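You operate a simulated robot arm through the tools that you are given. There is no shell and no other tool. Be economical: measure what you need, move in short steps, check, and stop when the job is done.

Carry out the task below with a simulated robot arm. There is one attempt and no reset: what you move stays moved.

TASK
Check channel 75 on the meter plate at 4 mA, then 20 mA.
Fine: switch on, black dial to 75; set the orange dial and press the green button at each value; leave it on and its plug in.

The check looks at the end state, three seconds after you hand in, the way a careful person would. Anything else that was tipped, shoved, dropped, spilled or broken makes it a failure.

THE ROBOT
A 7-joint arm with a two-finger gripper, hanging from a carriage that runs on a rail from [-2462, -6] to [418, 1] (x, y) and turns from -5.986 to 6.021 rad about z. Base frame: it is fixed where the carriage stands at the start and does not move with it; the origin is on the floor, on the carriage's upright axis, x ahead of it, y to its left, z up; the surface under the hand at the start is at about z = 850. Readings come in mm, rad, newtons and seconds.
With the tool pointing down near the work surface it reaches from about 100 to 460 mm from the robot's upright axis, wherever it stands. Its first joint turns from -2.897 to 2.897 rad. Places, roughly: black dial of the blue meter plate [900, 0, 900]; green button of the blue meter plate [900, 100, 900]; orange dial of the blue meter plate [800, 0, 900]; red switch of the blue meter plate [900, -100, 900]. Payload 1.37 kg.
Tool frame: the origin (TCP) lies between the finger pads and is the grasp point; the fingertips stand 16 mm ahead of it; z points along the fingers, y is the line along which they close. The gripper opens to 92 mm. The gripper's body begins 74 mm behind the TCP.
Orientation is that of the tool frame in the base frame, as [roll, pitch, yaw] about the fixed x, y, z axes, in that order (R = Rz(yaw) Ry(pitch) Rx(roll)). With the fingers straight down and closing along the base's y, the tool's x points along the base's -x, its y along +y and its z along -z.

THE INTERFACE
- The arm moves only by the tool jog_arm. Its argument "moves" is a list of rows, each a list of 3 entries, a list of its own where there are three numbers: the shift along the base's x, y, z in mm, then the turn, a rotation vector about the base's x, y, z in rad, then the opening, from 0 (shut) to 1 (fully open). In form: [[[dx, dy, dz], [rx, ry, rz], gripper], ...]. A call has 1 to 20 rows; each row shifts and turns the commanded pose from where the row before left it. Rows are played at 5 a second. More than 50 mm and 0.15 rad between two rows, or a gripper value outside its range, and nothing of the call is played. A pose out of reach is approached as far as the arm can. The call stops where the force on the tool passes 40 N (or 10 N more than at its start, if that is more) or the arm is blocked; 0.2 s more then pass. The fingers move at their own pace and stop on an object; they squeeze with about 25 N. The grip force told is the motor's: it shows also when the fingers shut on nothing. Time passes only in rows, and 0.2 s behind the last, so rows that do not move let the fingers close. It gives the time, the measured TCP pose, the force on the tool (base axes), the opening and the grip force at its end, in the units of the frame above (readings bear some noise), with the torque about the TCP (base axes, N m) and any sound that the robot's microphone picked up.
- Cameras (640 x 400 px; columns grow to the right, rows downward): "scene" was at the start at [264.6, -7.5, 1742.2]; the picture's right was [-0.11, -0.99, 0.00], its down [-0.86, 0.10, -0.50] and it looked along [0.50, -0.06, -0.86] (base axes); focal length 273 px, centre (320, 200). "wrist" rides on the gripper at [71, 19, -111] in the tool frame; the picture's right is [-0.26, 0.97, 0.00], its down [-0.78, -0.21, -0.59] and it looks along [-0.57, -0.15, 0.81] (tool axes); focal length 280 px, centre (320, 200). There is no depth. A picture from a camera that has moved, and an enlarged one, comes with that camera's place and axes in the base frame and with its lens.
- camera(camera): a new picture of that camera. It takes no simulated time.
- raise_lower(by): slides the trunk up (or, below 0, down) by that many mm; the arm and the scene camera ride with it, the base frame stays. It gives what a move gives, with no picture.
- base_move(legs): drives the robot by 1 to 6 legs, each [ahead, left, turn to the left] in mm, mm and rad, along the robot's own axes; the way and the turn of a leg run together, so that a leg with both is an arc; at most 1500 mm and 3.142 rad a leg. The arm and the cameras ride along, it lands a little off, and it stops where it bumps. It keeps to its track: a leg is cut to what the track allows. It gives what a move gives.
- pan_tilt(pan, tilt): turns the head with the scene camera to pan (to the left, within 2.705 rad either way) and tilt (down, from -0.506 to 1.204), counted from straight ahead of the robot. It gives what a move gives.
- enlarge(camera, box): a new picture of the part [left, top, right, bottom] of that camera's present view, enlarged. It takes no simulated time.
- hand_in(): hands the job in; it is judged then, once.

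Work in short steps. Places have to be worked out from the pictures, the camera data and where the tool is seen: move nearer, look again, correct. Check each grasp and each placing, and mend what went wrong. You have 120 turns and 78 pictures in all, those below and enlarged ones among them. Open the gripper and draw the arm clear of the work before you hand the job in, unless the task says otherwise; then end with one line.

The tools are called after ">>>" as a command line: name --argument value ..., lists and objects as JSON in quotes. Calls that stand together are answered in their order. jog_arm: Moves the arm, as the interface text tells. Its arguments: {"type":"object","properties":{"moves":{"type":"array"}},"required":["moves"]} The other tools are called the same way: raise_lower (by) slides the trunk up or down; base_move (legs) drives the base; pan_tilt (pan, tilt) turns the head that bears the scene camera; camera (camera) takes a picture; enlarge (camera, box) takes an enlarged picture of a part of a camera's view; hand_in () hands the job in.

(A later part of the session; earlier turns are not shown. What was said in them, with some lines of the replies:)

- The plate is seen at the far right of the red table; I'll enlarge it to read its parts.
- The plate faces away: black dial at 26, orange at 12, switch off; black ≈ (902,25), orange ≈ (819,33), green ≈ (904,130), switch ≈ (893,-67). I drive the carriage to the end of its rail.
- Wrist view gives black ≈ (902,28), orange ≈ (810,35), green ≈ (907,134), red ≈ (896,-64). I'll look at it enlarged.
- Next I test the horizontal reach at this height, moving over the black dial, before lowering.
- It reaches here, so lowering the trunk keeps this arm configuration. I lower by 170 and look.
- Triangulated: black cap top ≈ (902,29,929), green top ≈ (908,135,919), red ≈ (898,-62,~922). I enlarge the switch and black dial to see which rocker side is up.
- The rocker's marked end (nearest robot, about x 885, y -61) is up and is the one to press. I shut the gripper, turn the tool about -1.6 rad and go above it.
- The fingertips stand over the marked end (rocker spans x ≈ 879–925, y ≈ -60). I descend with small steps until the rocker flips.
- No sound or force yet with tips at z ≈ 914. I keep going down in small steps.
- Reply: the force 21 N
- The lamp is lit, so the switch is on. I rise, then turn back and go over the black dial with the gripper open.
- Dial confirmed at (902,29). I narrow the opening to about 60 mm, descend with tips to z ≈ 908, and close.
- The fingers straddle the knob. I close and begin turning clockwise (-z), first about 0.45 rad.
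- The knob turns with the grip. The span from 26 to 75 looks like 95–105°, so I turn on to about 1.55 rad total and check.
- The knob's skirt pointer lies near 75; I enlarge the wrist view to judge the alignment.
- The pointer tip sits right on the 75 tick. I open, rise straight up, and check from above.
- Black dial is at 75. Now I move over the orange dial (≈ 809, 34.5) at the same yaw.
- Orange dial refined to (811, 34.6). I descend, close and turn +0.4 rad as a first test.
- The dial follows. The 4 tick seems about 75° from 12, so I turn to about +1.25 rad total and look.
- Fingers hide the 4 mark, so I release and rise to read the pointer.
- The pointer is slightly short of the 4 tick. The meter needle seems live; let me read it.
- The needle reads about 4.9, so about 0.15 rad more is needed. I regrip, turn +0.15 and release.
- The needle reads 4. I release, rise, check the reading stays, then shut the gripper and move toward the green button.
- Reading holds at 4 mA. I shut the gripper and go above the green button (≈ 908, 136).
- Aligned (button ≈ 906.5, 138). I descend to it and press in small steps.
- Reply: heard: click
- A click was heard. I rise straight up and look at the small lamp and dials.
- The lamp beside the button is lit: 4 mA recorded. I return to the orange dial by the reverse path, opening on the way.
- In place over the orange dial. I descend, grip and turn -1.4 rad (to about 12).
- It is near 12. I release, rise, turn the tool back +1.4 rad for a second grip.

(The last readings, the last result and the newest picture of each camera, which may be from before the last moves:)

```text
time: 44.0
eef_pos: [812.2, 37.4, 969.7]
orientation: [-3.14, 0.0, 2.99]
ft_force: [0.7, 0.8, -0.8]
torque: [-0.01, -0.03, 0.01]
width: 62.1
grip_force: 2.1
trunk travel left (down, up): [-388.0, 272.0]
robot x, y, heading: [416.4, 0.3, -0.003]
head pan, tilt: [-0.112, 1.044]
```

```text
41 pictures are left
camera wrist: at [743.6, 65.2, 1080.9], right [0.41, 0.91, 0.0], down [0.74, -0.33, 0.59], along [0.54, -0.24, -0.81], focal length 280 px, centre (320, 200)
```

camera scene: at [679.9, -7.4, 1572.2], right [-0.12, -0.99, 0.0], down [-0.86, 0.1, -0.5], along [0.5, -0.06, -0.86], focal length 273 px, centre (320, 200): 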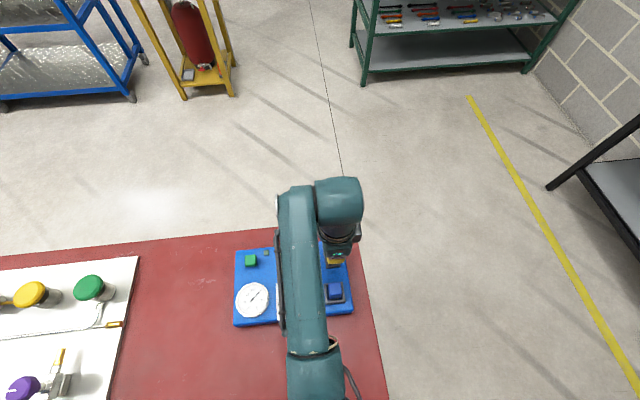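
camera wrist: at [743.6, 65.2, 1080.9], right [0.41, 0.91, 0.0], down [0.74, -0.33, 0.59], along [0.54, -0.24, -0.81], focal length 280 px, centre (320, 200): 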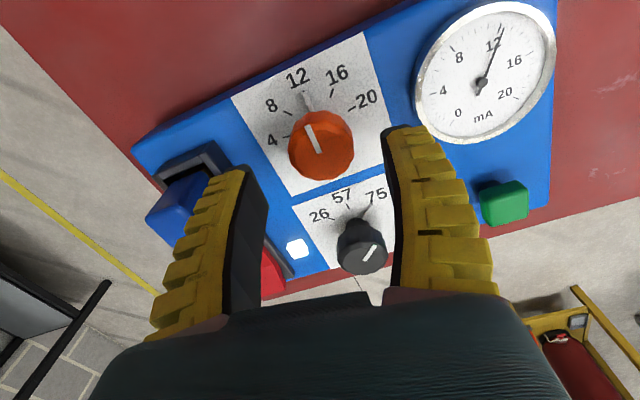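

The dial and meter read 12. I regrip and turn another -1.4 rad toward 20.

>>> jog_arm --moves '[[[0, 0, -25], [0, 0, 0], 0.65], [[0, 0, -20], [0, 0, 0], 0.65], [[0, 0, 0], [0, 0, 0], 0], [[0, 0, 0], [0, 0, 0], 0], [[0, 0, 0], [0, 0, 0], 0], [[0, 0, 0], [0, 0, -0.1], 0], [[0, 0, 0], [0, 0, -0.1], 0], [[0, 0, 0], [0, 0, -0.1], 0], [[0, 0, 0], [0, 0, -0.1], 0], [[0, 0, 0], [0, 0, -0.1], 0], [[0, 0, 0], [0, 0, -0.1], 0], [[0, 0, 0], [0, 0, -0.1], 0], [[0, 0, 0], [0, 0, -0.1], 0], [[0, 0, 0], [0, 0, -0.1], 0], [[0, 0, 0], [0, 0, -0.1], 0], [[0, 0, 0], [0, 0, -0.1], 0], [[0, 0, 0], [0, 0, -0.1], 0], [[0, 0, 0], [0, 0, -0.1], 0], [[0, 0, 0], [0, 0, -0.08], 0]]'

>>> camera --camera "wrist"

```text
time: 48.0
eef_pos: [811.3, 36.6, 925.3]
orientation: [-3.14, 0.0, 1.607]
ft_force: [1.9, 2.7, 0.8]
torque: [0.19, 0.04, 0.04]
width: 31.1
grip_force: 25.1
trunk travel left (down, up): [-388.0, 272.0]
robot x, y, heading: [415.2, -0.6, -0.003]
head pan, tilt: [-0.112, 1.044]
```

```text
40 pictures are left
camera wrist: at [826.8, 107.7, 1035.5], right [0.97, -0.23, 0.0], down [-0.18, -0.79, 0.59], along [-0.14, -0.57, -0.81], focal length 280 px, centre (320, 200)
```

wrist: 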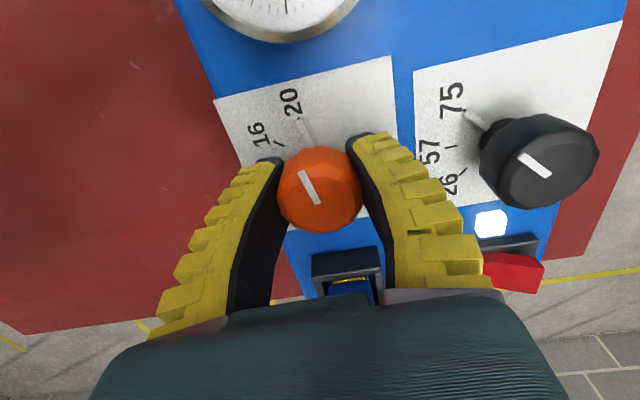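

The pointer is near 20. I release, rise and turn back to see the meter.

>>> jog_arm --moves '[[[0, 0, 0], [0, 0, 0], 0.65], [[0, 0, 0], [0, 0, 0], 0.65], [[0, 0, 25], [0, 0, 0], 0.65], [[0, 0, 45], [0, 0, 0], 0.65], [[0, 0, 0], [0, 0, 0.14], 0.65], [[0, 0, 0], [0, 0, 0.14], 0.65], [[0, 0, 0], [0, 0, 0.14], 0.65], [[0, 0, 0], [0, 0, 0.14], 0.65], [[0, 0, 0], [0, 0, 0.14], 0.65], [[0, 0, 0], [0, 0, 0.14], 0.65], [[0, 0, 0], [0, 0, 0.14], 0.65], [[0, 0, 0], [0, 0, 0.14], 0.65], [[0, 0, 0], [0, 0, 0.14], 0.65], [[0, 0, 0], [0, 0, 0.12], 0.65], [[0, 0, 0], [0, 0, 0], 0.65]]'

>>> enlarge --camera "wrist" --box '[220, 0, 540, 200]'

>>> enlarge --camera "wrist" --box '[390, 0, 540, 140]'

```text
time: 51.2
eef_pos: [812.2, 35.2, 996.6]
orientation: [-3.142, 0.001, 2.99]
ft_force: [-0.5, 0.3, 0.5]
torque: [0.02, -0.01, -0.01]
width: 62.2
grip_force: 1.4
trunk travel left (down, up): [-388.0, 272.0]
robot x, y, heading: [416.6, -3.4, -0.004]
head pan, tilt: [-0.112, 1.044]
```

```text
2.00 times, centred on (380, 100) of wrist
camera zoom: at [743.8, 65.0, 1106.4], right [0.41, 0.91, 0.0], down [0.74, -0.33, 0.59], along [0.54, -0.24, -0.81], focal length 561 px, centre (200, 400)
```

zoom: 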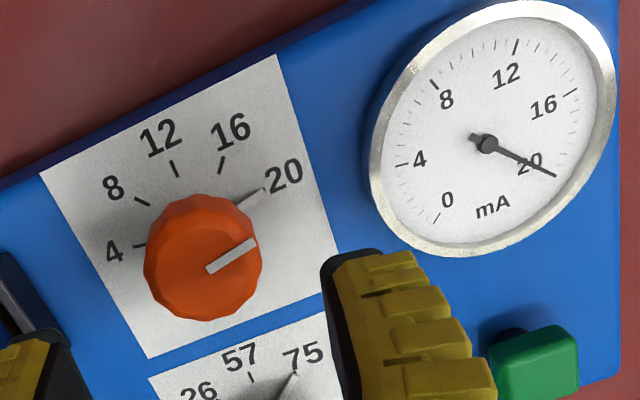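

```text
2.86 times, centred on (465, 70) of wrist
camera zoom: at [743.8, 65.0, 1106.4], right [0.41, 0.91, 0.0], down [0.74, -0.33, 0.59], along [0.54, -0.24, -0.81], focal length 801 px, centre (-94, 571)
```

zoom: 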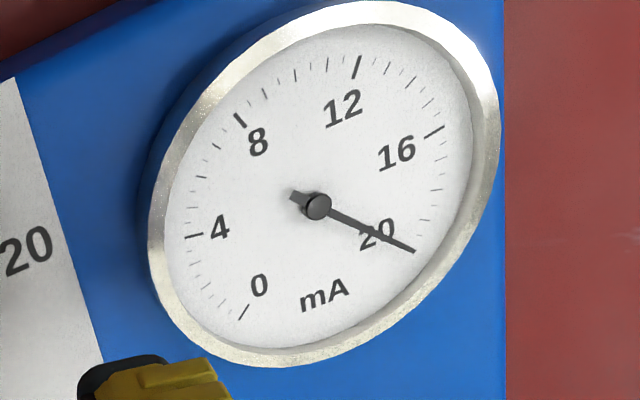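

The needle lies on 20. I shut the gripper, move over the green button, and recheck everything before pressing.

>>> jog_arm --moves '[[[0, 0, 10], [0, 0, 0], 0], [[24, 26, 0], [0, 0, 0], 0], [[24, 26, 0], [0, 0, 0], 0], [[24, 26, 0], [0, 0, 0], 0], [[24, 25, 0], [0, 0, 0], 0], [[0, 0, 0], [0, 0, 0], 0], [[0, 0, 0], [0, 0, 0], 0]]'

>>> enlarge --camera "scene" --box '[230, 240, 340, 330]'

>>> camera --camera "wrist"

```text
time: 52.8
eef_pos: [907.1, 138.2, 1007.0]
orientation: [-3.141, 0.0, 2.988]
ft_force: [-0.3, 1.0, -0.6]
torque: [-0.01, 0.0, 0.0]
width: 0.0
grip_force: 25.1
trunk travel left (down, up): [-388.0, 272.0]
robot x, y, heading: [415.5, 1.7, -0.0]
head pan, tilt: [-0.112, 1.044]
```

```text
4.44 times, centred on (285, 285) of scene
camera zoom: at [679.8, -7.4, 1572.2], right [-0.12, -0.99, 0.0], down [-0.86, 0.1, -0.5], along [0.5, -0.06, -0.86], focal length 1214 px, centre (476, -178)
```

zoom: 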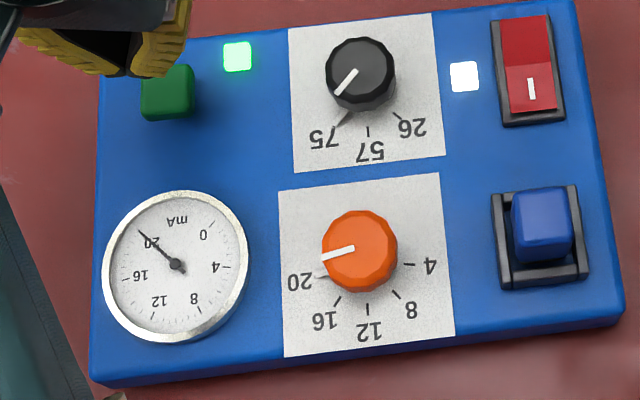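

```text
36 pictures are left
camera wrist: at [839.2, 167.2, 1117.5], right [0.41, 0.91, 0.0], down [0.74, -0.33, 0.59], along [0.54, -0.24, -0.81], focal length 280 px, centre (320, 200)
```

wrist: 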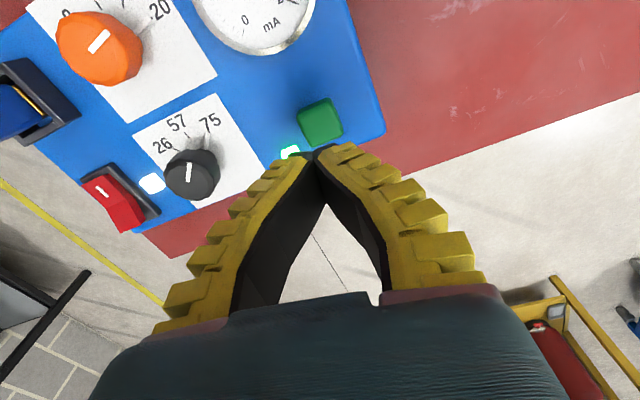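

All reads right (75, 20 mA, on). I press the green button as before and rise.

>>> jog_arm --moves '[[[-1, 0, -33], [0, 0, 0], 0], [[0, 0, -28], [0, 0, 0], 0], [[0, 0, -7], [0, 0, 0], 0], [[0, 0, -3], [0, 0, 0], 0], [[0, 0, -2], [0, 0, 0], 0], [[0, 0, -2], [0, 0, 0], 0]]'

```text
time: 54.2
eef_pos: [906.3, 139.0, 932.4]
orientation: [-3.141, 0.002, 2.986]
ft_force: [-2.9, -0.9, 12.1]
torque: [-0.02, 0.07, 0.05]
width: 6.0
grip_force: 24.8
trunk travel left (down, up): [-388.0, 272.0]
robot x, y, heading: [412.8, 5.4, -0.004]
head pan, tilt: [-0.112, 1.044]
heard: click
```

Clicked again. I rise clear, open the gripper and inspect.

>>> jog_arm --moves '[[[0, 0, 10], [0, 0, 0], 0], [[0, 0, 45], [0, 0, 0], 0], [[0, 0, 45], [0, 0, 0], 0], [[0, 0, 45], [0, 0, 0], 1], [[0, 0, 30], [0, 0, 0], 1], [[0, 0, 0], [0, 0, 0], 1]]'

>>> enlarge --camera "scene" --box '[230, 240, 370, 350]'

>>> camera --camera "wrist"

```text
time: 55.6
eef_pos: [903.1, 137.9, 1103.9]
orientation: [3.141, 0.001, 2.988]
ft_force: [-0.5, -0.6, 0.7]
torque: [0.0, 0.02, 0.0]
width: 92.0
grip_force: 0.1
trunk travel left (down, up): [-388.0, 272.0]
robot x, y, heading: [414.1, -0.9, -0.006]
head pan, tilt: [-0.112, 1.044]
```

```text
3.64 times, centred on (300, 295) of scene
camera zoom: at [679.9, -7.4, 1572.2], right [-0.12, -0.99, 0.0], down [-0.86, 0.1, -0.5], along [0.5, -0.06, -0.86], focal length 993 px, centre (393, -146)
```

zoom: 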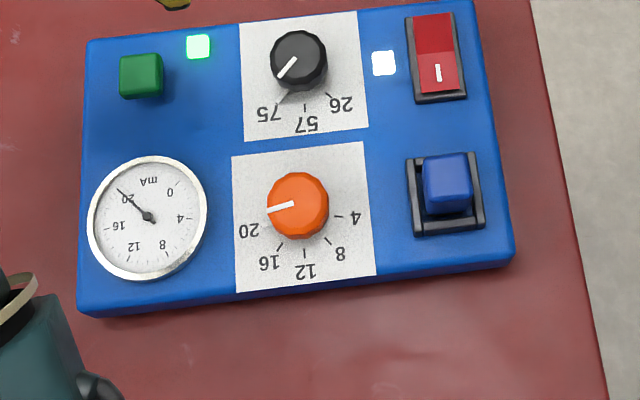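

```text
34 pictures are left
camera wrist: at [836.3, 168.6, 1215.0], right [0.41, 0.91, 0.0], down [0.74, -0.33, 0.59], along [0.54, -0.24, -0.81], focal length 280 px, centre (320, 200)
```

wrist: 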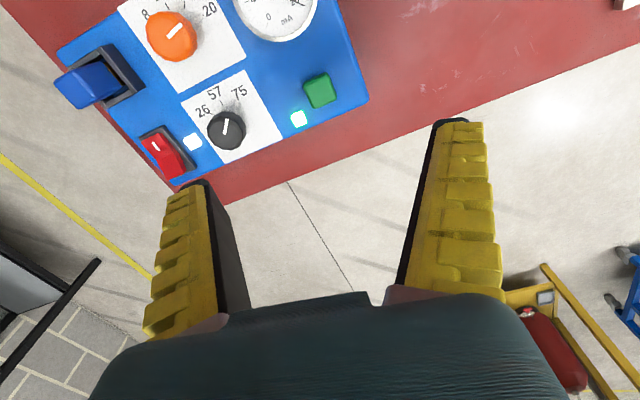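

The switch is on, black is at 75, orange is at 20, the plug is in and both lamps are lit. The gripper is open and clear, so I hand in.

>>> hand_in

```text
The job is handed in.
```

I checked channel 75 at 4 mA and then 20 mA: the meter read each value, and each press of the green button clicked. The plate is left switched on with its plug in, the black dial at 75 and the orange dial at 20.
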